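You operate a simulated robot arm through the tools that you are given. There is no shell and no other tool.

You are at the controls of a simulated robot arm. One attempt, no reset.

## Task
Zero the wheel tester on the steel wheel and put the wheel back.
Fine: turn the zero knob till the running tester reads 0.0 mm; then switch off and move the slide back before the wheel comes out.

It is judged by the outcome, as a careful person would: the job done as asked, and still so three seconds after it is handed in. It fails if anything else is knocked over, pushed out of place, dropped, spilled or broken.

## Robot
A 7-joint arm with a two-finger gripper, fixed in place. Base frame: the origin is at the foot of the arm, x ahead of it, y to its left, z up; the work surface is at about z = 0. Lengths are in mm, angles in rad, forces in N, time in s.
With the tool pointing down near the work surface it reaches from about 160 to 380 mm from the base axis. Its first joint turns from -1.257 to 1.257 rad. Payload 0.6 kg.
The tool frame sits at the grasp point between the pads (the TCP): z along the fingers, y along the line on which they close. The tips reach 22 mm beyond it. The gripper opens to 92 mm. The gripper's body begins 65 mm behind the TCP.
Orientation is that of the tool frame in the base frame, as a unit quaternion [x, y, z, w]. With the fingers straight down and closing along the base's y, the tool's x points along the base's -x, its y along +y and its z along -z.

## Interface
- The arm moves only by the tool send_rows. Its argument "plan" is a list of rows, each an object of numbers (a shift or turn left out is 0, a gripper value left out holds the last): "wx", "wy", "wz": the turn, a rotation vector about the tool's x, y, z in rad; "x", "y", "z": the shift along the tool's x, y, z in cm; "fingers": the gripper command, from -1 (shut) to 1 (fully open), values between in proportion. In form: [{"wx": .., "wy": .., "wz": .., "x": .., "y": .., "z": .., "fingers": ..}, ...]. A call has 1 to 20 rows; each row is the pose to reach, as a shift and turn from the pose commanded when the call began, along the tool's axes at that moment. Each row takes 0.2 s and may step no farther than 50 mm and 0.15 rad from the row before; otherwise, or with a gripper value out of range, the whole call is refused. A pose out of reach is approached as far as the arm can. The call stops where the force on the tool passes 70 N (or 10 N more than at its start, if that is more) or the arm is blocked; 0.2 s more then pass. Each finger halts on what it meets, pressing with about 26 N; the grip force reading is that of the motor and also rises with nothing between the fingers. The clock runs only during rows and for 0.2 s after the last one: add rows that repeat a pose to give the fingers time. The reply holds the time, the measured pose of the TCP, the force on the tool along the base axes, the opening and the grip force, in the units named above and with some noise, with the torque about the TCP (base axes, N m) and any sound that the robot's microphone picked up.
- Cameras (640 x 400 px; columns grow to the right, rows downward): "scene" is fixed at [52.9, -278, 404.6]; the picture's right is [0.64, -0.77, 0.00], its down [-0.50, -0.42, -0.76] and it looks along [0.58, 0.49, -0.65] (base axes); focal length 214 px, centre (320, 200). "wrist" rides on the gripper at [71, 19, -102] in the tool frame; the picture's right is [-0.26, 0.97, 0.00], its down [-0.75, -0.20, -0.63] and it looks along [-0.60, -0.16, 0.78] (tool axes); focal length 280 px, centre (320, 200). There is no depth. A picture from a camera that has moved, and an enlarged one, comes with that camera's place and axes in the base frame and with its lens. The place of the scene camera against the robot may be out by one fixed shift of up to 25 mm in any direction.
- snapshot(camera): a new picture of that camera. It takes no simulated time.
- inspect(camera, box): a new picture of the part [left, top, right, bottom] of that camera's present view, enlarged. It takes no simulated time.
- job_done(): hands the job in; it is judged then, once.

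Places have to be worked out from the pictures, the camera data and where the tool is seen. Open the gripper and draw the arm clear of the work before you hand the job in, unless the task says otherwise.

The tools are called after "Request:" as a command line: name --argument value ..., lists and objects as JSON in quotes. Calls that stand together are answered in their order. send_rows: Moves the arm, as the interface text tells. Its arguments: {"type":"object","properties":{"plan":{"type":"array","items":{"type":"object","properties":{"wx":{"type":"number"},"wy":{"type":"number"},"wz":{"type":"number"},"x":{"type":"number"},"y":{"type":"number"},"z":{"type":"number"},"fingers":{"type":"number"}}}}},"required":["plan"]} The other tools are called the same way: snapshot (camera) takes a picture; inspect (camera, box) takes an enlarged picture of a part of a camera's view; job_done () hands the job in.

At the start:

```text
time_s: 0.0
tool_pos: [199.3, -39.3, 315.7]
tcp_rot: [0.0, 1.0, 0.0, 0.001]
wrist_force: [0.4, 0.0, -0.4]
torque: [-0.02, -0.02, -0.01]
finger_gap: 91.8
finger_force: 0.0
```

scene: 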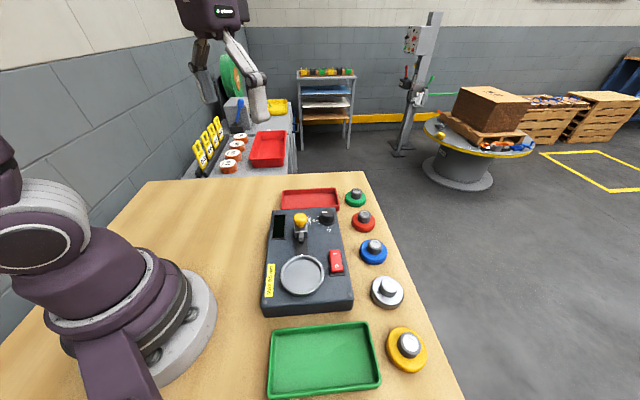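
wrist: 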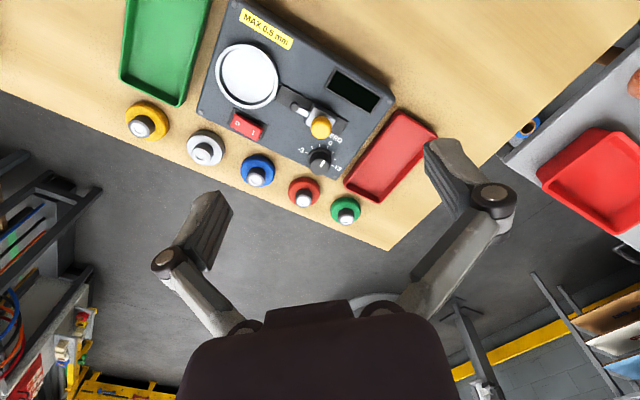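

I'll start with enlarged views of the tester and the wheels to work out which parts are which.

Request:
inspect --camera "scene" --box '[250, 180, 370, 320]'

Request:
inspect --camera "wrist" --box '[110, 0, 450, 230]'

Request:
inspect --camera "scene" --box '[340, 180, 440, 380]'

```text
2.86 times, centred on (310, 250) of scene
camera zoom: at [52.9, -278.0, 404.6], right [0.64, -0.77, 0.0], down [-0.5, -0.42, -0.76], along [0.58, 0.49, -0.65], focal length 613 px, centre (349, 57)
```

zoom: 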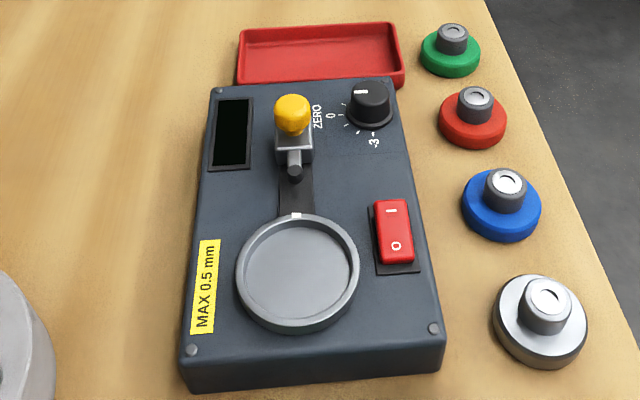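

```text
1.74 times, centred on (280, 115) of wrist
camera zoom: at [128.3, -20.2, 417.0], right [0.26, 0.97, 0.0], down [0.75, -0.2, 0.63], along [0.6, -0.16, -0.78], focal length 488 px, centre (390, 348)
```

zoom: 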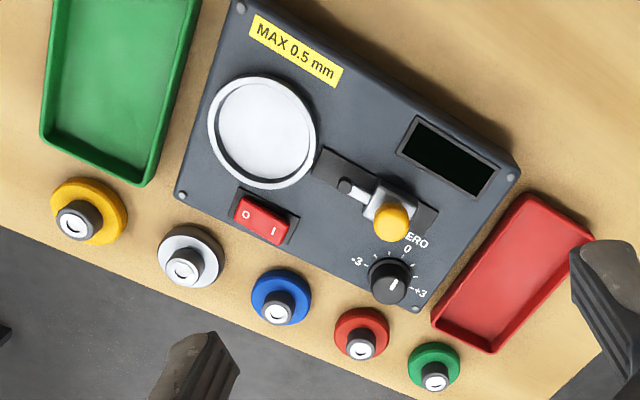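

```text
2.00 times, centred on (390, 280) of scene
camera zoom: at [52.9, -278.0, 404.6], right [0.64, -0.77, 0.0], down [-0.5, -0.42, -0.76], along [0.58, 0.49, -0.65], focal length 429 px, centre (180, 40)
```

zoom: 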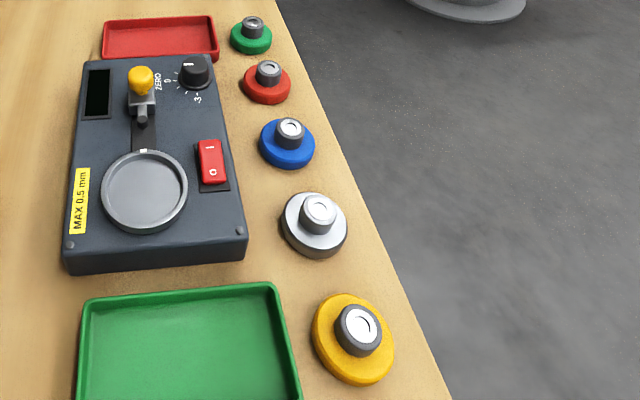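

The silver steel wheel looks to be near (287,-252). The tester is turned about 45°: dish near (200,-135), slide handle near (275,-57), zero knob near (328,-71) and switch near (260,-161). I'll move the wrist camera closer to the steel wheel and triangulate it.

Request:
send_rows --plan '[{"y": -3, "z": 2}, {"y": -6, "z": 4}, {"y": -9, "z": 6}, {"y": -12, "z": 8}, {"y": -15, "z": 10}, {"y": -17.5, "z": 12}, {"y": -17.5, "z": 14}, {"y": -17.5, "z": 15}]'

Request:
snapshot --camera "wrist"

Request:
snapshot --camera "scene"

```text
time_s: 1.8
tool_pos: [199.8, -214.4, 166.8]
tcp_rot: [0.0, 1.0, -0.001, 0.001]
wrist_force: [-0.3, 0.3, -0.3]
torque: [-0.01, 0.01, 0.02]
finger_gap: 92.0
finger_force: 0.2
```

```text
taken
camera wrist: at [129.7, -194.9, 267.3], right [0.26, 0.96, 0.0], down [0.75, -0.2, 0.62], along [0.6, -0.16, -0.78], focal length 280 px, centre (320, 200)
```

wrist: 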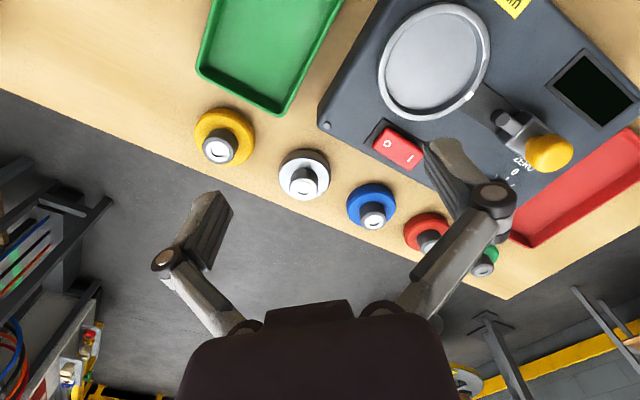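

```text
taken
```

scene: 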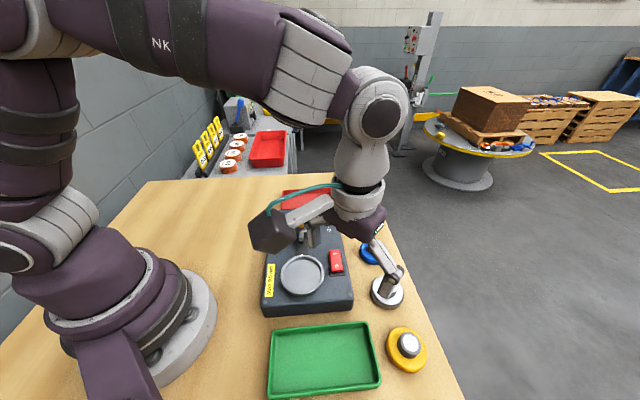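

The wrist view now shows the steel wheel with its hub. I'll enlarge both the wheel and the tester to measure them.

Request:
inspect --camera "wrist" --box '[250, 130, 370, 205]'

Request:
inspect --camera "wrist" --box '[310, 0, 640, 206]'

```text
5.33 times, centred on (310, 168) of wrist
camera zoom: at [129.7, -194.9, 267.3], right [0.26, 0.96, 0.0], down [0.75, -0.2, 0.62], along [0.6, -0.16, -0.78], focal length 1495 px, centre (373, 373)
```

zoom: 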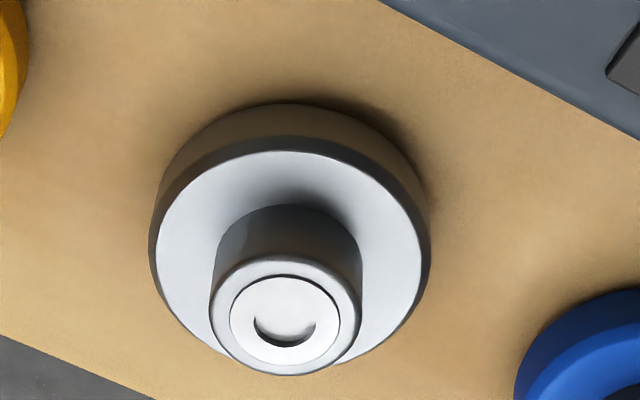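

```text
1.94 times, centred on (475, 103) of wrist
camera zoom: at [129.7, -194.9, 267.3], right [0.26, 0.96, 0.0], down [0.75, -0.2, 0.62], along [0.6, -0.16, -0.78], focal length 544 px, centre (19, 388)
```

zoom: 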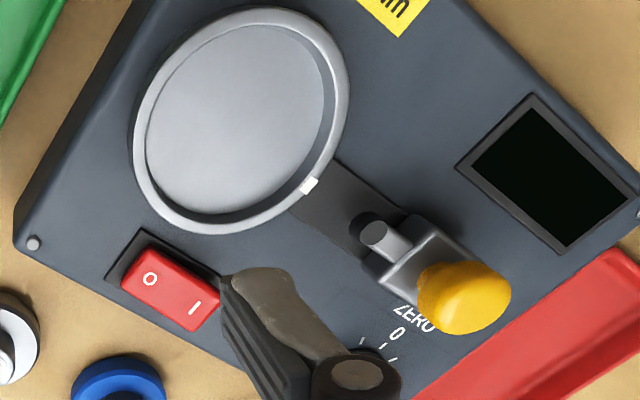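

From this view the hub top comes out near (289,-253), z about 38, and the dish rim at z about 55. Next I'll back up over the tester for a second baseline, to locate the slide, knob and switch accurately.

Request:
send_rows --plan '[{"z": -2}, {"z": -4, "y": 2}, {"z": -5, "y": 5, "x": 1}, {"z": -5, "y": 8, "x": 2}, {"z": -5, "y": 11, "x": 3}, {"z": -5, "y": 13, "x": 4}, {"z": -5, "y": 14, "x": 4}, {"z": -5, "y": 14, "x": 4}]'

Request:
snapshot --camera "wrist"

Request:
snapshot --camera "scene"

```text
time_s: 3.6
tool_pos: [160.0, -74.2, 214.2]
tcp_rot: [0.0, 1.0, 0.0, 0.001]
wrist_force: [-0.6, 0.0, 0.2]
torque: [-0.03, -0.02, 0.02]
finger_gap: 91.9
finger_force: 0.0
```

```text
taken
camera wrist: at [89.1, -54.4, 314.6], right [0.26, 0.97, 0.0], down [0.75, -0.2, 0.63], along [0.6, -0.16, -0.78], focal length 280 px, centre (320, 200)
```

wrist: 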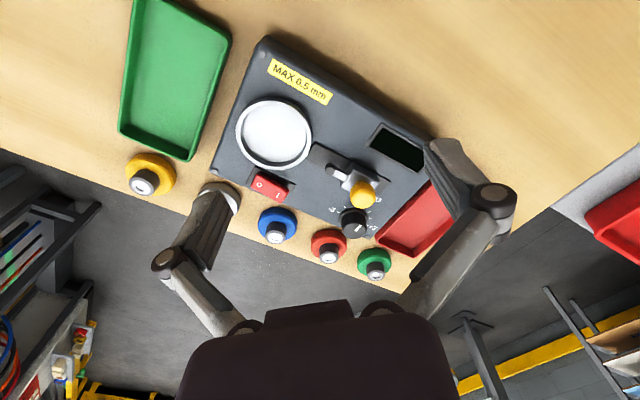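

```text
taken
```

scene: 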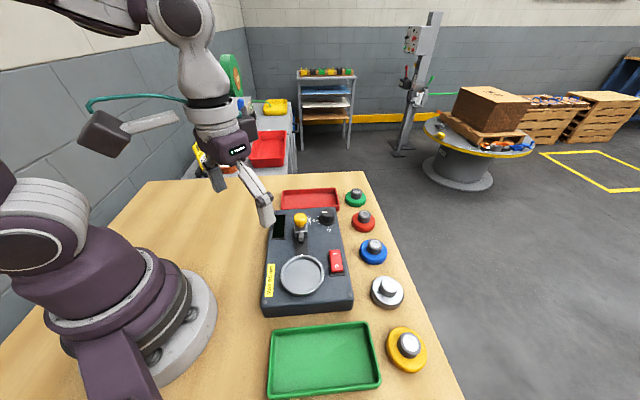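

Request:
inspect --camera "wrist" --box '[205, 30, 445, 180]'

Request:
inspect --camera "wrist" --box '[300, 120, 430, 250]'

Request:
inspect --camera "scene" --box '[265, 195, 355, 285]'

Request:
inspect --camera "scene" --box '[350, 260, 430, 320]'

```text
2.67 times, centred on (325, 105) of wrist
camera zoom: at [89.1, -54.4, 314.6], right [0.26, 0.97, 0.0], down [0.75, -0.2, 0.63], along [0.6, -0.16, -0.78], focal length 748 px, centre (307, 453)
```

zoom: 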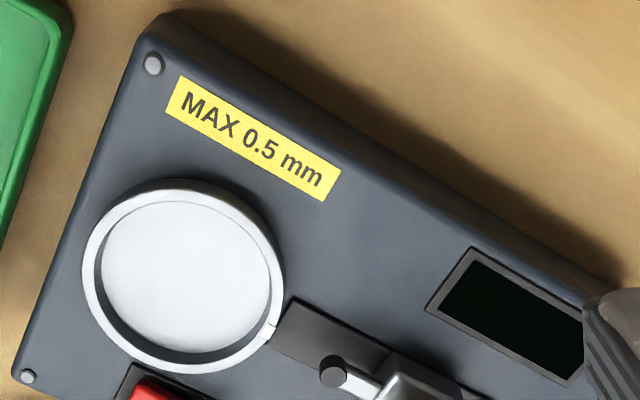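

```text
3.08 times, centred on (365, 185) of wrist
camera zoom: at [89.1, -54.4, 314.6], right [0.26, 0.97, 0.0], down [0.75, -0.2, 0.63], along [0.6, -0.16, -0.78], focal length 863 px, centre (182, 246)
```

zoom: 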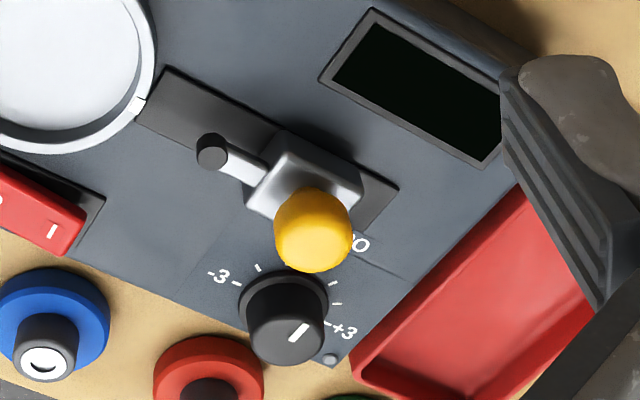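

```text
4.44 times, centred on (310, 240) of scene
camera zoom: at [52.9, -278.0, 404.6], right [0.64, -0.77, 0.0], down [-0.5, -0.42, -0.76], along [0.58, 0.49, -0.65], focal length 953 px, centre (364, 22)
```

zoom: 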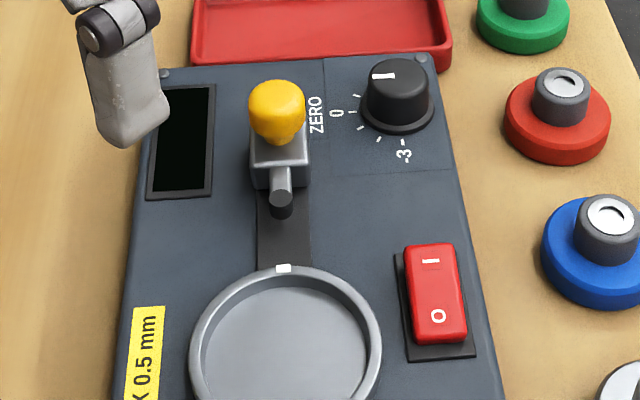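

```text
6.67 times, centred on (390, 290) of scene
camera zoom: at [52.9, -278.0, 404.6], right [0.64, -0.77, 0.0], down [-0.5, -0.42, -0.76], along [0.58, 0.49, -0.65], focal length 1430 px, centre (-147, -400)
```

zoom: 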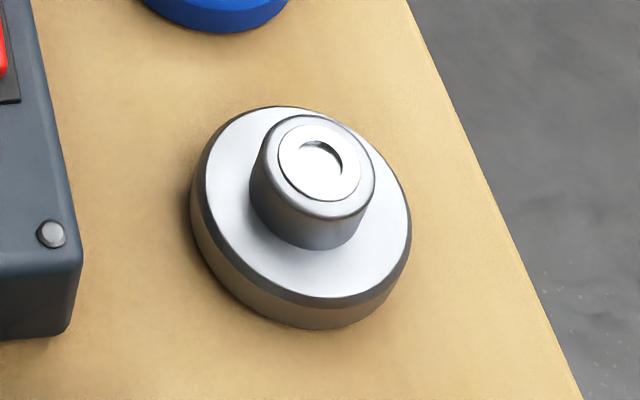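

The views agree on: dish centre (196,-131) with rim z about 55, ball handle (273,-58,83), knob top (338,-77,65) and steel hub about (289,-253). I'll hover above the steel wheel with the closing axis tangential and the gripper partly closed.

Request:
send_rows --plan '[{"x": -1.4, "y": -2.2, "z": 0, "wz": 0.09, "fingers": 0.35}, {"x": -3, "y": -4.4, "z": 0.5, "wz": 0.18}, {"x": -4.6, "y": -6.6, "z": 1.0, "wz": 0.27}, {"x": -6.2, "y": -8.8, "z": 2, "wz": 0.36}, {"x": -7.8, "y": -11, "z": 3, "wz": 0.45}, {"x": -9.4, "y": -13.2, "z": 4.5, "wz": 0.54}, {"x": -11, "y": -15.4, "z": 6, "wz": 0.63}, {"x": -12.8, "y": -17.8, "z": 8, "wz": 0.72}, {"x": -12.8, "y": -17.8, "z": 9.4, "wz": 0.72}, {"x": -12.8, "y": -17.8, "z": 9.4, "wz": 0.72}]'

Request:
snapshot --camera "wrist"

Request:
snapshot --camera "scene"

```text
time_s: 5.8
tool_pos: [284.1, -249.1, 120.4]
tcp_rot: [0.353, 0.935, 0.0, 0.001]
wrist_force: [0.7, 0.3, -0.1]
torque: [0.01, 0.01, -0.01]
finger_gap: 62.3
finger_force: 0.0
out of reach, approached as far as the arm can: row 8, 9, 10
```

```text
taken
camera wrist: at [243.6, -188.4, 222.2], right [0.83, 0.55, 0.0], down [0.43, -0.65, 0.62], along [0.34, -0.52, -0.78], focal length 280 px, centre (320, 200)
```

wrist: 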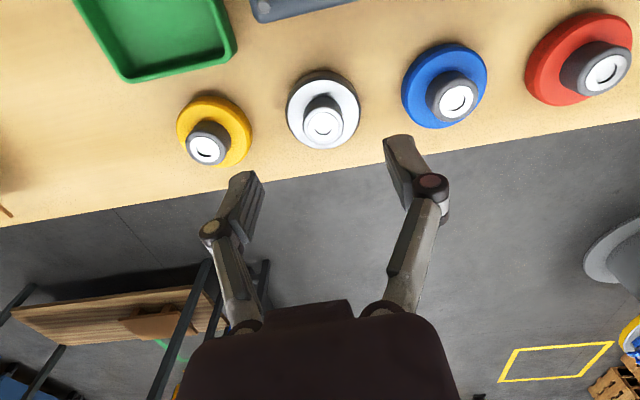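

```text
taken
```

scene: 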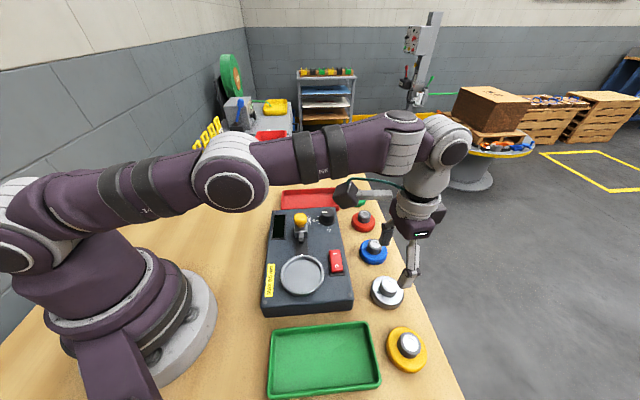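

The arm stops at about r = 378 with a vertical tool at this height. I'll zoom in on the wheel to pin its position relative to the tool.

Request:
inspect --camera "wrist" --box '[270, 60, 380, 160]'

Request:
inspect --camera "scene" --box '[350, 220, 450, 320]'

```text
4.00 times, centred on (325, 110) of wrist
camera zoom: at [243.6, -188.4, 222.2], right [0.83, 0.55, 0.0], down [0.43, -0.65, 0.62], along [0.34, -0.52, -0.78], focal length 1122 px, centre (300, 560)
```

zoom: 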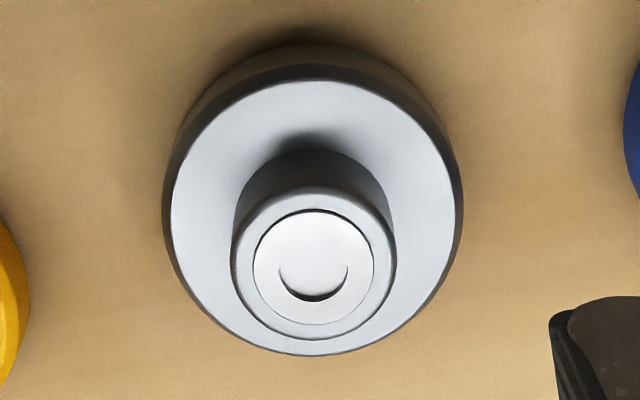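

```text
4.00 times, centred on (400, 270) of scene
camera zoom: at [52.9, -278.0, 404.6], right [0.64, -0.77, 0.0], down [-0.5, -0.42, -0.76], along [0.58, 0.49, -0.65], focal length 858 px, centre (0, -80)
```

zoom: 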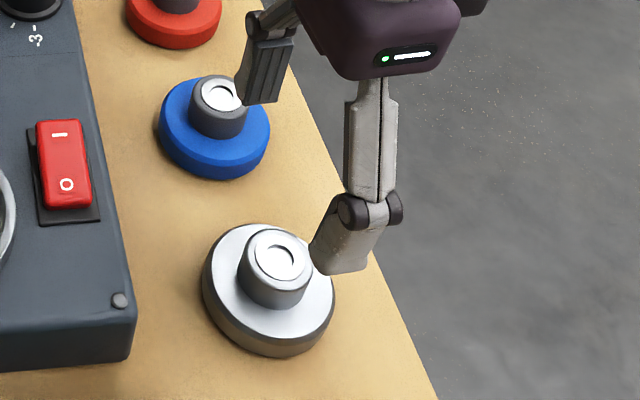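

Triangulation puts the hub top at about (290.7,-255.2,37.5), with hub diameter about 28 and flange top z about 17. I'll tilt the tool 0.15 rad outward about the closing axis to gain reach, then check the position I get.

Request:
send_rows --plan '[{"wy": -0.05, "x": -0.1}, {"wy": -0.1, "x": -0.3}, {"wy": -0.15, "x": -0.5, "z": 0.5}, {"wy": -0.15, "x": -0.5, "z": 1.5}, {"wy": -0.15, "x": -0.5, "z": 2.0}, {"wy": -0.15, "x": -0.5, "z": 2.0}]'

Request:
snapshot --camera "wrist"

```text
time_s: 7.2
tool_pos: [288.2, -251.5, 100.2]
tcp_rot: [0.351, 0.933, -0.026, 0.071]
wrist_force: [0.3, -0.3, 0.2]
torque: [0.03, -0.02, -0.02]
finger_gap: 62.1
finger_force: 0.0
```

```text
taken
camera wrist: at [235.8, -180.5, 190.0], right [0.83, 0.55, 0.04], down [0.35, -0.58, 0.73], along [0.43, -0.59, -0.68], focal length 280 px, centre (320, 200)
```

wrist: 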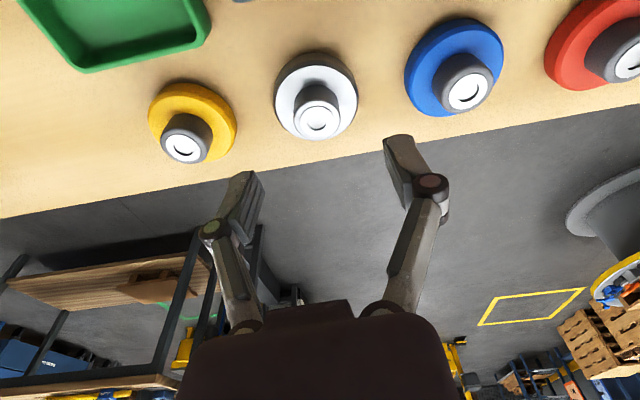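

The hub sits at about (290.4,-254.8) and the reach is fine with the tilt. I'll line up radially, go down partway to z about 65, and check again.

Request:
send_rows --plan '[{"x": -0.376, "y": -0.05, "z": 0.057}, {"x": -0.226, "y": -0.05, "z": 1.046}, {"x": -0.077, "y": -0.05, "z": 2.035}, {"x": 0.072, "y": -0.05, "z": 3.023}, {"x": 0.147, "y": -0.05, "z": 3.517}, {"x": 0.147, "y": -0.05, "z": 3.517}]'

Request:
snapshot --camera "wrist"

Request:
inspect --camera "scene" --box '[350, 230, 450, 330]'

```text
time_s: 8.6
tool_pos: [289.5, -255.1, 67.4]
tcp_rot: [0.351, 0.933, -0.026, 0.07]
wrist_force: [0.2, 0.0, 0.1]
torque: [0.0, -0.09, -0.01]
finger_gap: 62.1
finger_force: 0.1
```

```text
taken
camera wrist: at [237.8, -185.2, 156.7], right [0.83, 0.56, 0.04], down [0.35, -0.58, 0.73], along [0.43, -0.59, -0.68], focal length 280 px, centre (320, 200)
```

wrist: 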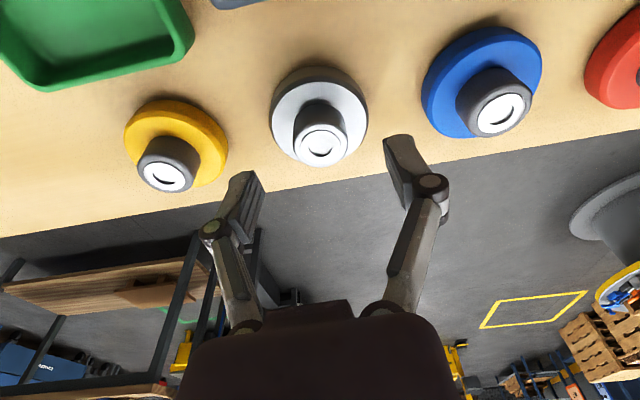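

```text
4.00 times, centred on (400, 280) of scene
camera zoom: at [52.9, -278.0, 404.6], right [0.64, -0.77, 0.0], down [-0.5, -0.42, -0.76], along [0.58, 0.49, -0.65], focal length 858 px, centre (0, -120)
```

zoom: 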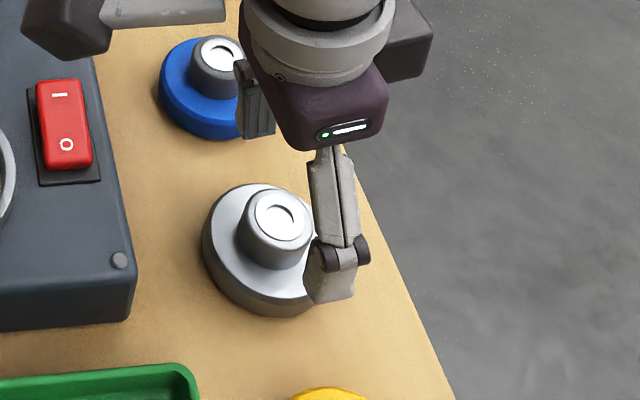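

The hub is in line with the tool axis in the closing direction, and about 1–3 mm inward of it. I'll correct that, descend to z about 43 so the tips clear the flange, and look again before closing.

Request:
send_rows --plan '[{"x": 0.247, "z": 0.0}, {"x": 0.36, "z": 0.75}, {"x": 0.48, "z": 1.5}, {"x": 0.598, "z": 2.286}, {"x": 0.598, "z": 2.286}, {"x": 0.598, "z": 2.286}]'

Request:
snapshot --camera "wrist"

Request:
inspect --camera "scene" --box '[350, 230, 450, 330]'

```text
time_s: 10.0
tool_pos: [287.9, -254.1, 42.0]
tcp_rot: [0.351, 0.933, -0.026, 0.07]
wrist_force: [0.6, -0.5, 0.2]
torque: [-0.01, 0.02, -0.02]
finger_gap: 62.1
finger_force: 0.1
```

```text
taken
camera wrist: at [235.4, -182.9, 131.6], right [0.83, 0.55, 0.04], down [0.36, -0.58, 0.73], along [0.43, -0.59, -0.68], focal length 280 px, centre (320, 200)
```

wrist: 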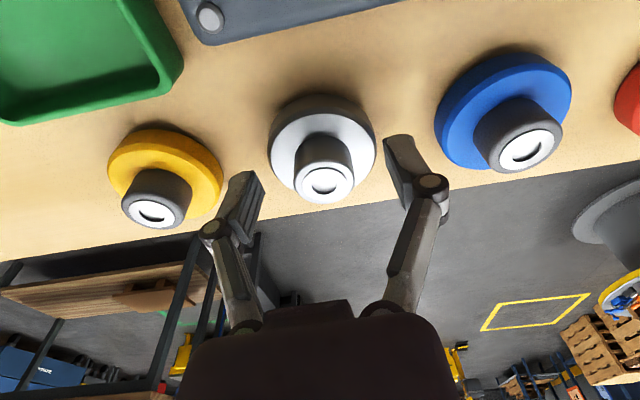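

```text
4.00 times, centred on (400, 280) of scene
camera zoom: at [52.9, -278.0, 404.6], right [0.64, -0.77, 0.0], down [-0.5, -0.42, -0.76], along [0.58, 0.49, -0.65], focal length 858 px, centre (0, -120)
```

zoom: 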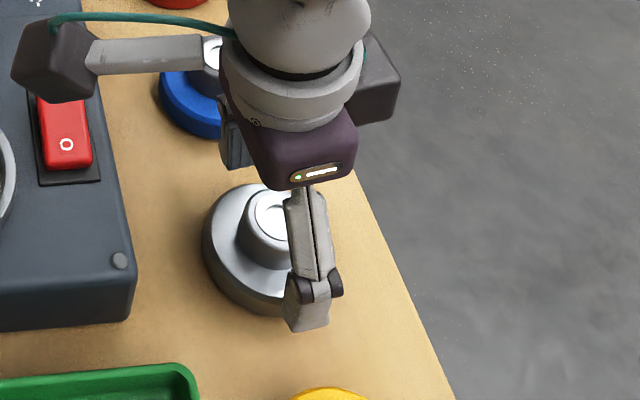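

By direct calculation the hub is 1.5 mm toward +tool y and 2 mm outward. I'll nudge to centre on it and close on the hub.

Request:
send_rows --plan '[{"x": -0.1, "y": 0.14, "z": 0.015}, {"x": -0.1, "y": 0.14, "z": 0.015, "fingers": -0.2}, {"x": -0.1, "y": 0.14, "z": 0.015, "fingers": -0.6}, {"x": -0.1, "y": 0.14, "z": 0.015, "fingers": -1}, {"x": -0.1, "y": 0.14, "z": 0.015}, {"x": -0.1, "y": 0.14, "z": 0.015}]'

Request:
snapshot --camera "wrist"

Request:
inspect --camera "scene" --box '[350, 230, 450, 330]'

```text
time_s: 11.4
tool_pos: [288.7, -253.0, 43.5]
tcp_rot: [0.352, 0.933, -0.026, 0.07]
wrist_force: [-0.7, -0.7, 3.5]
torque: [0.0, 0.09, 0.04]
finger_gap: 29.5
finger_force: 25.6
```

```text
taken
camera wrist: at [237.3, -183.1, 132.1], right [0.83, 0.55, 0.04], down [0.35, -0.58, 0.73], along [0.43, -0.59, -0.68], focal length 280 px, centre (320, 200)
```

wrist: 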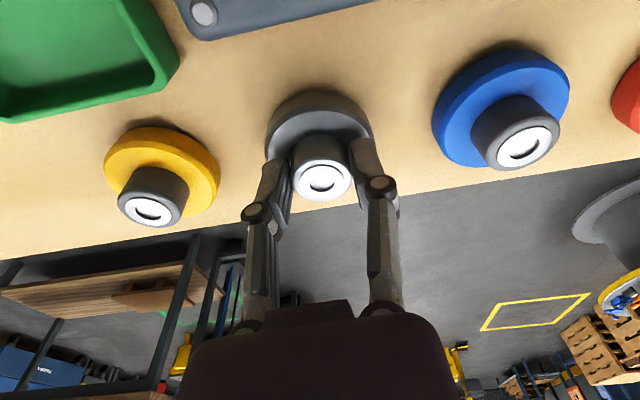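

```text
4.00 times, centred on (400, 280) of scene
camera zoom: at [52.9, -278.0, 404.6], right [0.64, -0.77, 0.0], down [-0.5, -0.42, -0.76], along [0.58, 0.49, -0.65], focal length 858 px, centre (0, -120)
```

zoom: 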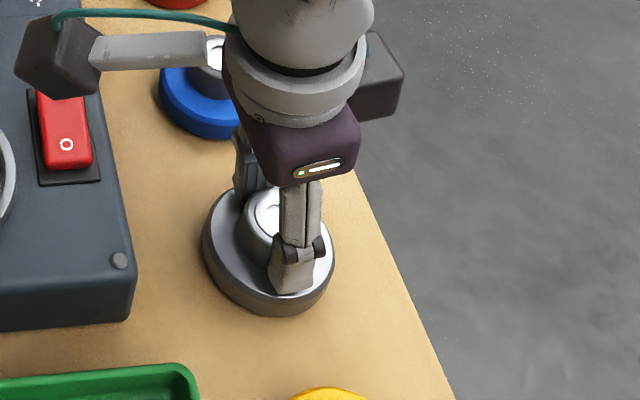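

The hub is gripped with the gap at 29.5 mm. I'll lift it straight up and confirm the wheel is held level.

Request:
send_rows --plan '[{"x": -0.149, "z": -0.989}, {"x": -0.4, "z": -2.6}, {"x": -0.747, "z": -4.944}, {"x": -1.12, "z": -7.417}, {"x": -1.494, "z": -9.888}, {"x": -1.643, "z": -10.877}, {"x": -1.643, "z": -10.877}]'

Request:
snapshot --camera "wrist"

Request:
inspect --camera "scene" --box '[340, 180, 460, 300]'

```text
time_s: 13.0
tool_pos: [289.0, -252.3, 153.7]
tcp_rot: [0.351, 0.933, -0.027, 0.07]
wrist_force: [0.7, -0.2, -3.3]
torque: [-0.01, -0.02, 0.01]
finger_gap: 29.4
finger_force: 25.9
```

```text
taken
camera wrist: at [237.1, -181.2, 243.1], right [0.83, 0.55, 0.04], down [0.35, -0.58, 0.73], along [0.43, -0.59, -0.68], focal length 280 px, centre (320, 200)
```

wrist: 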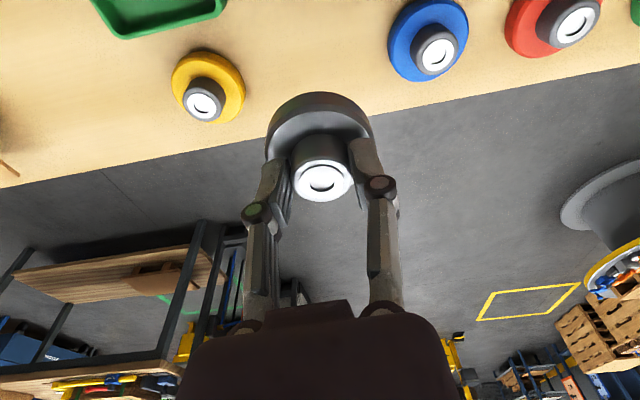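

```text
3.33 times, centred on (400, 240) of scene
camera zoom: at [52.9, -278.0, 404.6], right [0.64, -0.77, 0.0], down [-0.5, -0.42, -0.76], along [0.58, 0.49, -0.65], focal length 715 px, centre (53, 67)
```

zoom: 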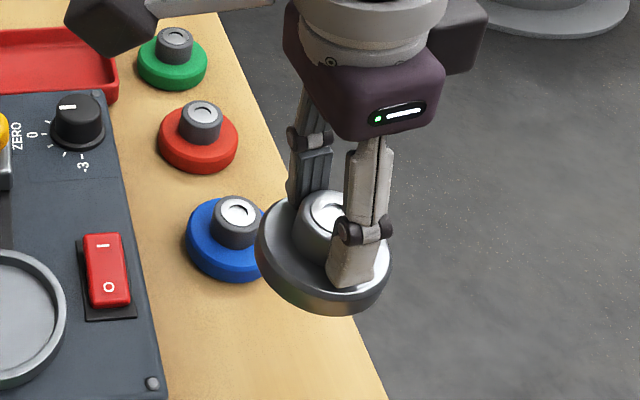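

The wheel is held level and weighs about 3.3 N. I'll carry it across to above the dish, staying high.

Request:
send_rows --plan '[{"x": 1.2, "y": 0.24, "z": -0.18}, {"x": 3.7, "y": 0.75, "z": -0.56}, {"x": 6.2, "y": 1.25, "z": -0.94}, {"x": 8.7, "y": 1.75, "z": -1.31}, {"x": 11.2, "y": 2.25, "z": -1.69}, {"x": 13.7, "y": 2.74, "z": -2.07}, {"x": 14.96, "y": 2.99, "z": -2.26}, {"x": 14.96, "y": 2.99, "z": -2.26}, {"x": 14.96, "y": 2.99, "z": -2.26}]'

Request:
snapshot --camera "wrist"

Request:
inspect --camera "scene" --box '[230, 170, 390, 330]'

```text
time_s: 15.0
tool_pos: [195.7, -129.8, 153.4]
tcp_rot: [0.351, 0.933, -0.026, 0.071]
wrist_force: [-0.5, 0.4, -3.4]
torque: [-0.01, -0.01, -0.02]
finger_gap: 29.3
finger_force: 25.9
```

```text
taken
camera wrist: at [143.6, -59.2, 243.1], right [0.83, 0.55, 0.04], down [0.36, -0.58, 0.73], along [0.43, -0.59, -0.68], focal length 280 px, centre (320, 200)
```

wrist: 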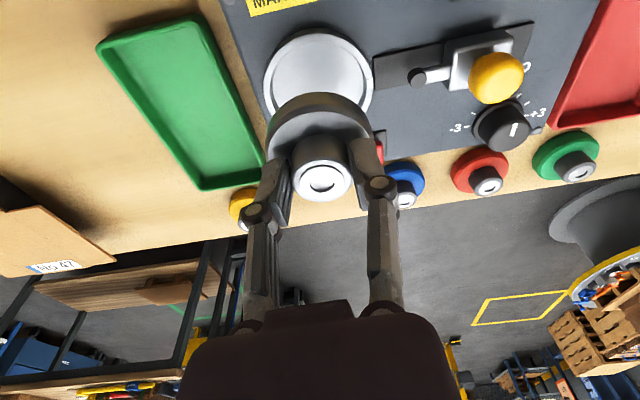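

```text
2.50 times, centred on (310, 250) of scene
camera zoom: at [52.9, -278.0, 404.6], right [0.64, -0.77, 0.0], down [-0.5, -0.42, -0.76], along [0.58, 0.49, -0.65], focal length 536 px, centre (345, 75)
```

zoom: 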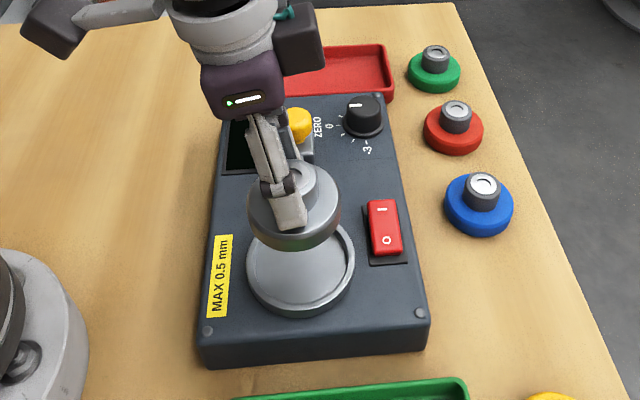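

I'm above the dish. I'll zoom the wrist view to check the dish centre against the wheel centre before lowering.

Request:
inspect --camera "wrist" --box '[240, 10, 400, 210]'

Request:
inspect --camera "scene" --box '[280, 215, 340, 300]'

```text
2.00 times, centred on (320, 110) of wrist
camera zoom: at [143.6, -59.2, 243.1], right [0.83, 0.55, 0.04], down [0.36, -0.58, 0.73], along [0.43, -0.59, -0.68], focal length 561 px, centre (320, 380)
```

zoom: 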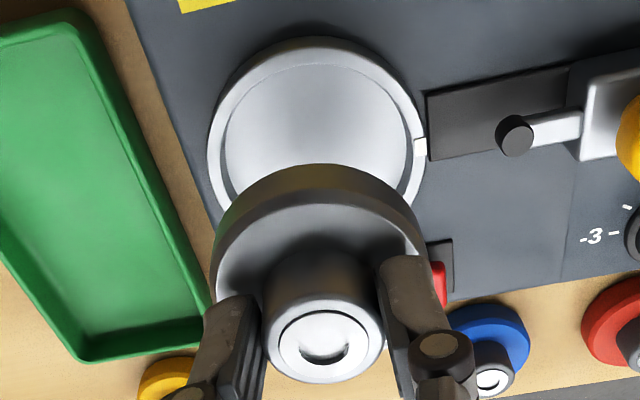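

```text
4.71 times, centred on (310, 258) of scene
camera zoom: at [52.9, -278.0, 404.6], right [0.64, -0.77, 0.0], down [-0.5, -0.42, -0.76], along [0.58, 0.49, -0.65], focal length 1009 px, centre (367, -71)
```

zoom: 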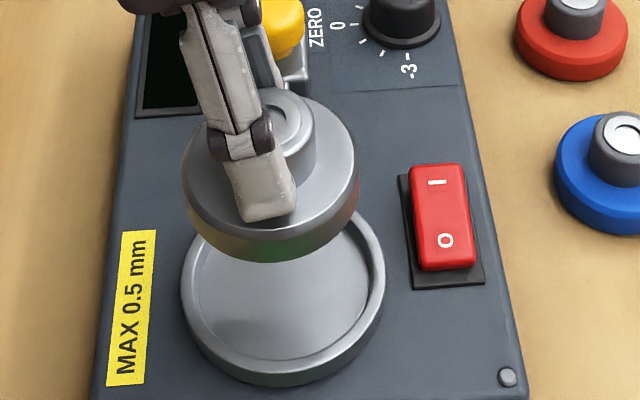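

With perspective bias taken out, the dish centre is about (199.8,-132.3) and the wheel is over about (198.1,-132). I'll shift slightly and lower to just above the rim.

Request:
send_rows --plan '[{"x": -0.129, "y": 0.077, "z": 0.02}, {"x": 0.02, "y": 0.077, "z": 1.01}, {"x": 0.17, "y": 0.077, "z": 2.0}, {"x": 0.32, "y": 0.077, "z": 2.99}, {"x": 0.47, "y": 0.077, "z": 3.98}, {"x": 0.589, "y": 0.077, "z": 4.766}, {"x": 0.589, "y": 0.077, "z": 4.766}]'

Request:
inspect --camera "wrist" --box '[220, 40, 460, 220]'

Request:
inspect --camera "scene" --box '[260, 220, 350, 310]'

```text
time_s: 16.6
tool_pos: [196.6, -128.9, 104.9]
tcp_rot: [0.351, 0.933, -0.027, 0.071]
wrist_force: [-0.2, -0.1, -2.8]
torque: [0.0, 0.03, 0.03]
finger_gap: 29.1
finger_force: 25.9
```

```text
2.22 times, centred on (340, 130) of wrist
camera zoom: at [144.9, -59.0, 193.7], right [0.83, 0.55, 0.04], down [0.36, -0.58, 0.73], along [0.43, -0.59, -0.68], focal length 623 px, centre (276, 356)
```

zoom: 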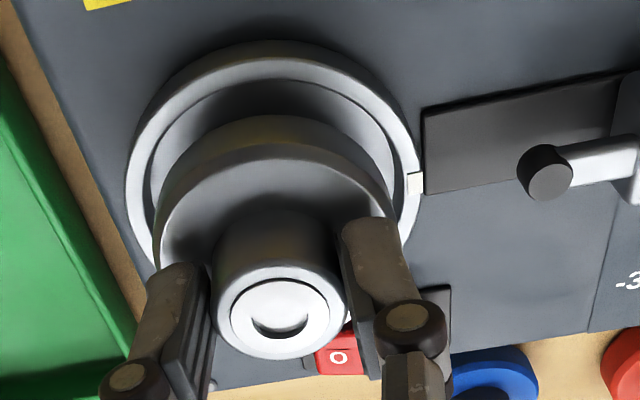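

```text
4.44 times, centred on (305, 265) of scene
camera zoom: at [52.9, -278.0, 404.6], right [0.64, -0.77, 0.0], down [-0.5, -0.42, -0.76], along [0.58, 0.49, -0.65], focal length 953 px, centre (387, -89)
```

zoom: 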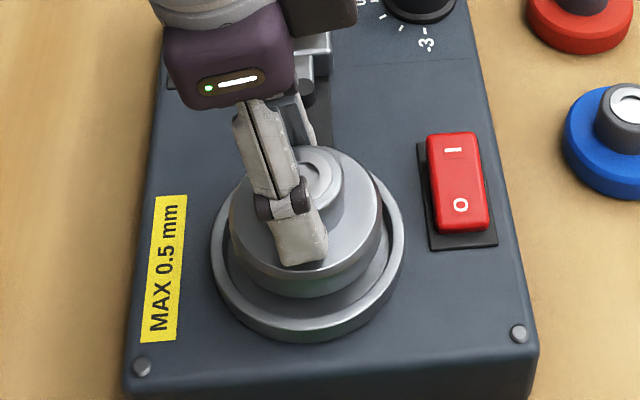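

The wheel is nearly centred over the dish, about 1 mm to go radially. I'll lower 7 mm and then take small steps while watching the force.

Request:
send_rows --plan '[{"x": -0.119, "z": 0.018}, {"x": -0.07, "z": 0.36}, {"x": -0.014, "z": 0.71}, {"x": -0.014, "z": 0.71}]'

Request:
inspect --camera "wrist" --box '[220, 40, 460, 220]'

Request:
inspect --camera "scene" --box '[260, 220, 350, 310]'

```text
time_s: 17.6
tool_pos: [196.8, -131.8, 95.5]
tcp_rot: [0.35, 0.934, -0.027, 0.071]
wrist_force: [0.4, 0.8, -3.7]
torque: [0.04, 0.04, 0.01]
finger_gap: 29.7
finger_force: 26.2
```

```text
2.22 times, centred on (340, 130) of wrist
camera zoom: at [145.5, -60.7, 185.9], right [0.83, 0.55, 0.04], down [0.36, -0.58, 0.73], along [0.43, -0.59, -0.68], focal length 623 px, centre (276, 356)
```

zoom: 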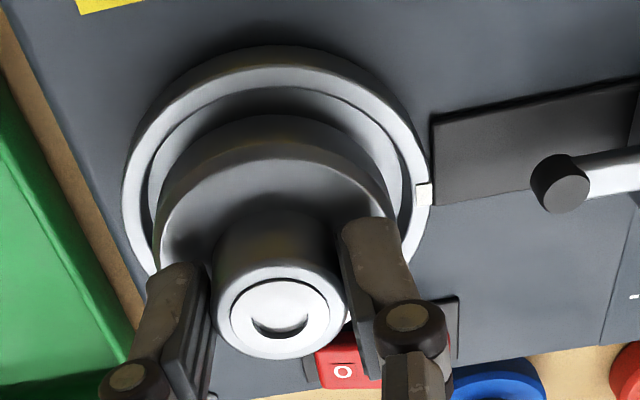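

```text
4.44 times, centred on (305, 265) of scene
camera zoom: at [52.9, -278.0, 404.6], right [0.64, -0.77, 0.0], down [-0.5, -0.42, -0.76], along [0.58, 0.49, -0.65], focal length 953 px, centre (387, -89)
```

zoom: 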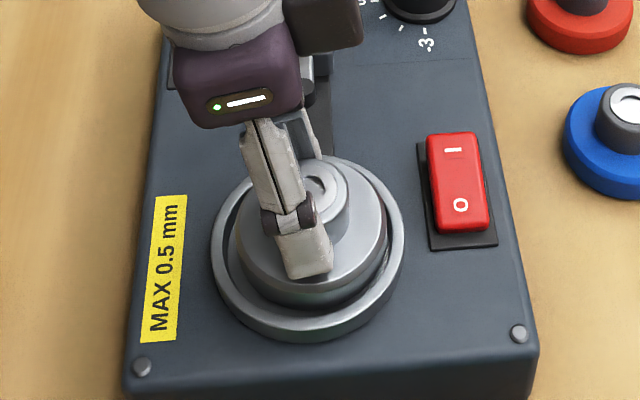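

The wheel is inside the rim. I'll lower in millimetre steps and watch the vertical force for contact.

Request:
send_rows --plan '[{"x": 0.015, "z": 0.099}, {"x": 0.03, "z": 0.198}, {"x": 0.03, "z": 0.198}]'

```text
time_s: 18.4
tool_pos: [197.4, -131.4, 96.6]
tcp_rot: [0.352, 0.933, -0.026, 0.07]
wrist_force: [0.0, 0.4, -2.5]
torque: [0.0, 0.03, 0.0]
finger_gap: 29.4
finger_force: 26.1
```

No contact yet, so I'll keep lowering in small steps.

Request:
send_rows --plan '[{"x": 0.015, "z": 0.099}, {"x": 0.03, "z": 0.198}, {"x": 0.03, "z": 0.198}]'

Request:
inspect --camera "scene" --box '[270, 230, 340, 300]'

```text
time_s: 19.2
tool_pos: [197.3, -131.0, 93.1]
tcp_rot: [0.352, 0.933, -0.028, 0.07]
wrist_force: [-7.8, 2.1, 18.3]
torque: [-0.01, 0.15, 0.02]
finger_gap: 29.5
finger_force: 26.3
```

```text
5.71 times, centred on (305, 265) of scene
camera zoom: at [52.9, -277.9, 404.6], right [0.64, -0.77, 0.0], down [-0.5, -0.42, -0.76], along [0.58, 0.49, -0.65], focal length 1226 px, centre (406, -171)
```

zoom: 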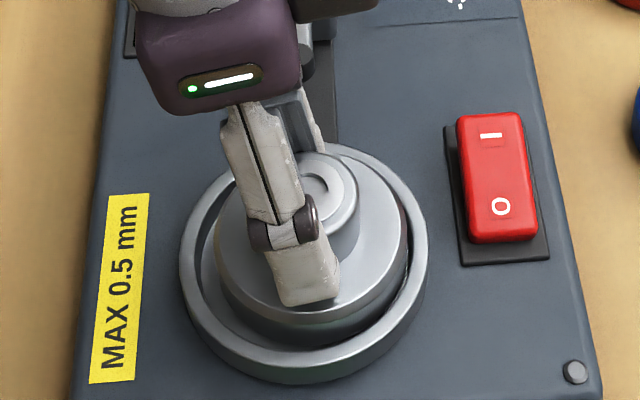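

Contact: +18 N vertical plus a -x reaction, and the scene view suggests the wheel sits about 2.5 mm too far outward in the dish. I'll look from the wrist before correcting.

Request:
inspect --camera "wrist" --box '[240, 60, 400, 160]'

```text
4.00 times, centred on (320, 110) of wrist
camera zoom: at [146.2, -60.8, 182.6], right [0.83, 0.55, 0.04], down [0.35, -0.58, 0.73], along [0.43, -0.59, -0.68], focal length 1122 px, centre (320, 560)
```

zoom: 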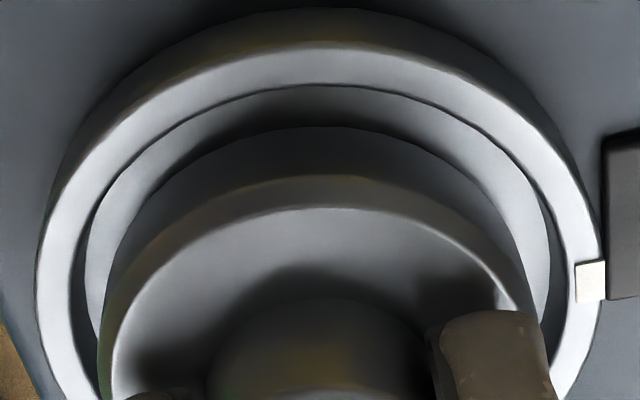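

The near-side gap is about 7 mm against 3 mm on the far side, so the wheel is about 2 mm outward. I'll lift 2.5 mm, shift it inward and lower again gently.

Request:
send_rows --plan '[{"x": -0.037, "z": -0.247}, {"x": 0.19, "y": 0.05, "z": -0.281}, {"x": 0.19, "y": 0.05, "z": -0.281}, {"x": 0.206, "y": 0.05, "z": -0.182}, {"x": 0.216, "y": 0.05, "z": -0.113}, {"x": 0.216, "y": 0.05, "z": -0.113}]'

Request:
inspect --camera "wrist" --box '[240, 60, 400, 160]'

Request:
inspect --camera "scene" --box '[270, 230, 340, 300]'

```text
time_s: 20.6
tool_pos: [196.7, -131.1, 95.8]
tcp_rot: [0.351, 0.933, -0.027, 0.07]
wrist_force: [-1.1, -0.4, -2.7]
torque: [0.01, 0.0, -0.04]
finger_gap: 29.2
finger_force: 26.1
```

```text
4.00 times, centred on (320, 110) of wrist
camera zoom: at [144.6, -59.1, 184.2], right [0.83, 0.55, 0.04], down [0.36, -0.58, 0.73], along [0.43, -0.59, -0.68], focal length 1122 px, centre (320, 560)
```

zoom: 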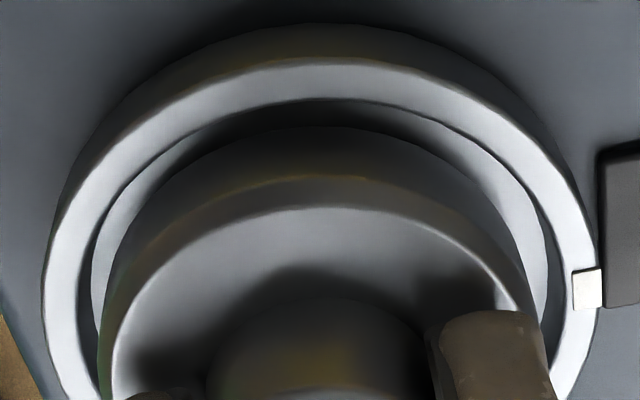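

```text
5.71 times, centred on (305, 265) of scene
camera zoom: at [52.9, -278.0, 404.6], right [0.64, -0.77, 0.0], down [-0.5, -0.42, -0.76], along [0.58, 0.49, -0.65], focal length 1226 px, centre (406, -171)
```

zoom: 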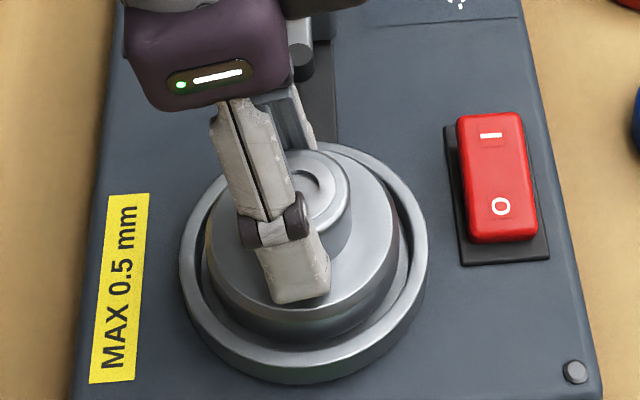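

The wheel now looks centred, with a near gap of about 5 mm out of 10 total and even sides. I'll lower in half-millimetre steps until contact.

Request:
send_rows --plan '[{"x": 0.012, "z": 0.08}, {"x": 0.018, "z": 0.12}, {"x": 0.018, "z": 0.12}]'

```text
time_s: 21.4
tool_pos: [197.4, -131.6, 94.2]
tcp_rot: [0.351, 0.933, -0.026, 0.07]
wrist_force: [-2.0, 0.3, -0.4]
torque: [-0.04, 0.02, -0.02]
finger_gap: 29.3
finger_force: 25.5
```

The load has started to transfer (-3 to -0.4 N). I'll go a touch lower so the wheel is fully seated, then release.

Request:
send_rows --plan '[{"x": 0.006, "z": 0.04}, {"x": 0.006, "z": 0.04}]'

```text
time_s: 22.0
tool_pos: [196.4, -130.0, 93.2]
tcp_rot: [0.352, 0.933, -0.027, 0.071]
wrist_force: [-3.3, -1.6, 20.8]
torque: [-0.13, -0.01, -0.01]
finger_gap: 29.4
finger_force: 25.7
```

The wheel is firmly seated. I'll ease up 0.3 mm and open the fingers.

Request:
send_rows --plan '[{"x": -0.004, "z": -0.03}, {"x": -0.004, "z": -0.03}, {"x": -0.004, "z": -0.03, "fingers": -0.1}, {"x": -0.004, "z": -0.03, "fingers": 0.25}, {"x": -0.004, "z": -0.03}, {"x": -0.004, "z": -0.03}]'

Request:
inspect --camera "wrist" --box '[220, 40, 460, 220]'

Request:
inspect --camera "scene" --box '[270, 230, 340, 300]'

```text
time_s: 23.4
tool_pos: [196.7, -129.2, 91.7]
tcp_rot: [0.351, 0.934, -0.027, 0.07]
wrist_force: [-0.5, -0.2, -0.7]
torque: [0.0, 0.02, 0.01]
finger_gap: 57.9
finger_force: 0.0
```

```text
2.22 times, centred on (340, 130) of wrist
camera zoom: at [144.1, -59.0, 182.7], right [0.83, 0.55, 0.04], down [0.36, -0.58, 0.73], along [0.43, -0.59, -0.68], focal length 623 px, centre (276, 356)
```

zoom: 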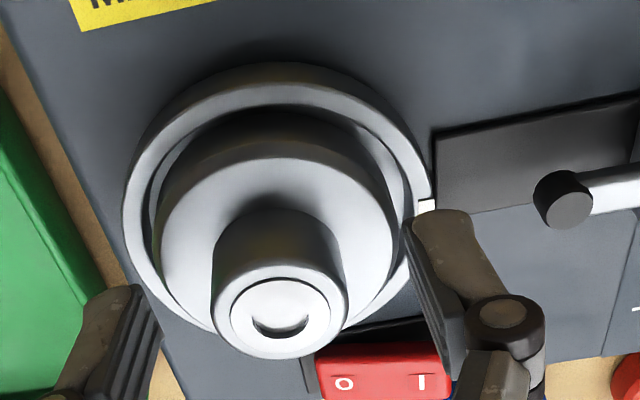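

```text
5.71 times, centred on (305, 265) of scene
camera zoom: at [52.9, -278.0, 404.6], right [0.64, -0.77, 0.0], down [-0.5, -0.42, -0.76], along [0.58, 0.49, -0.65], focal length 1226 px, centre (406, -171)
```

zoom: 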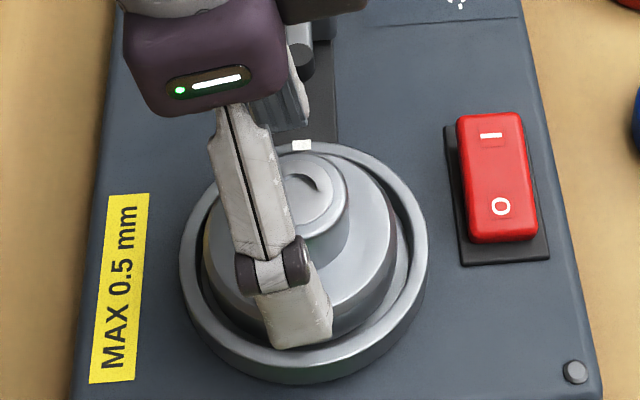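

The wheel is seated and released. I'll raise straight up clear of it and look at the whole tester.

Request:
send_rows --plan '[{"x": -0.149, "z": -0.989}, {"x": -0.374, "z": -2.472}, {"x": -0.672, "z": -4.45}, {"x": -0.971, "z": -6.427}, {"x": -1.195, "z": -7.91}, {"x": -1.195, "z": -7.91}]'

Request:
snapshot --camera "wrist"

Request:
inspect --camera "scene" --box '[250, 190, 370, 310]'

```text
time_s: 24.8
tool_pos: [196.3, -130.5, 172.2]
tcp_rot: [0.351, 0.933, -0.026, 0.07]
wrist_force: [0.3, 0.0, 0.9]
torque: [0.01, 0.03, 0.01]
finger_gap: 57.4
finger_force: 0.1
```

```text
taken
camera wrist: at [144.8, -59.5, 260.6], right [0.83, 0.55, 0.04], down [0.35, -0.58, 0.73], along [0.43, -0.59, -0.68], focal length 280 px, centre (320, 200)
```

wrist: 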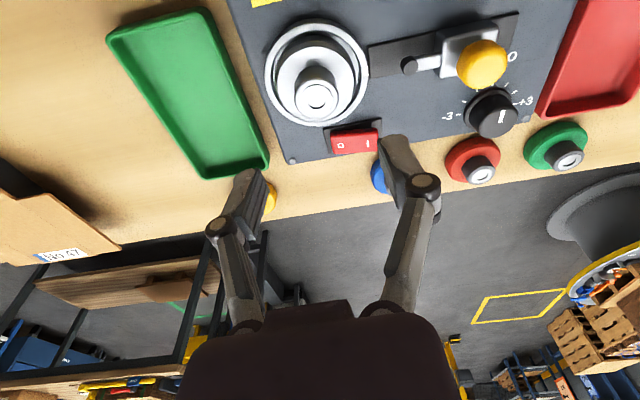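

```text
3.33 times, centred on (310, 250) of scene
camera zoom: at [52.9, -278.0, 404.6], right [0.64, -0.77, 0.0], down [-0.5, -0.42, -0.76], along [0.58, 0.49, -0.65], focal length 715 px, centre (353, 33)
```

zoom: 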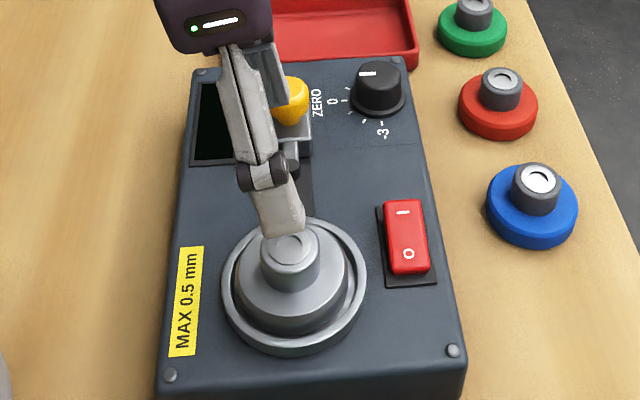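

The wheel sits in the dish with the hub upright. Next is the slide: I'll move above the ball handle, return the tool to vertical, and keep the closing axis roughly along the slide direction.

Request:
send_rows --plan '[{"x": -0.1, "y": 1.7, "z": 0.0, "wy": 0.03}, {"x": -0.2, "y": 3.4, "z": 0.1, "wy": 0.06}, {"x": -0.3, "y": 5.1, "z": 0.5, "wy": 0.09}, {"x": -0.4, "y": 6.8, "z": 1.0, "wy": 0.12}, {"x": -0.5, "y": 8.5, "z": 1.6, "wy": 0.15}, {"x": -0.6, "y": 10.07, "z": 2.3, "wy": 0.15}, {"x": -0.6, "y": 10.07, "z": 2.3, "wy": 0.15}]'

Request:
snapshot --camera "wrist"

Request:
inspect --camera "scene" --box '[250, 160, 370, 280]'

```text
time_s: 26.4
tool_pos: [269.3, -61.4, 150.2]
tcp_rot: [0.353, 0.936, 0.0, 0.0]
wrist_force: [-0.4, 0.0, 0.0]
torque: [0.02, 0.03, -0.03]
finger_gap: 57.5
finger_force: 0.1
```

```text
taken
camera wrist: at [228.3, 0.2, 251.0], right [0.83, 0.55, 0.0], down [0.43, -0.65, 0.63], along [0.35, -0.52, -0.78], focal length 280 px, centre (320, 200)
```

wrist: 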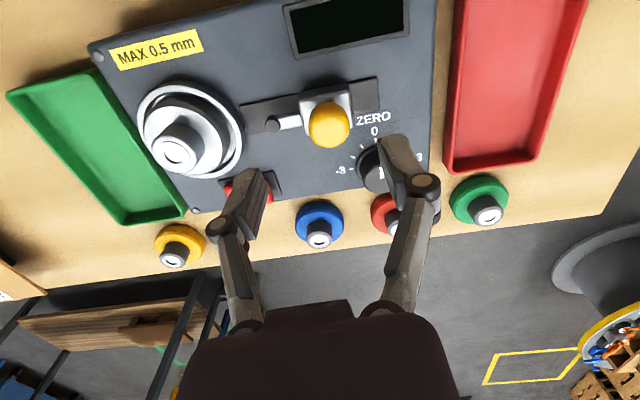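

```text
3.33 times, centred on (310, 220) of scene
camera zoom: at [52.9, -278.0, 404.6], right [0.64, -0.77, 0.0], down [-0.5, -0.42, -0.76], along [0.58, 0.49, -0.65], focal length 715 px, centre (353, 133)
```

zoom: 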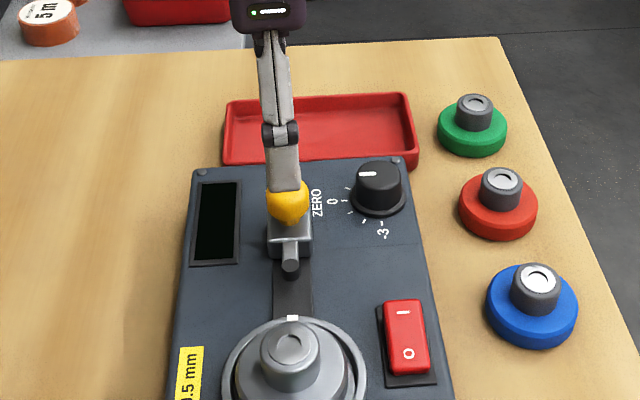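

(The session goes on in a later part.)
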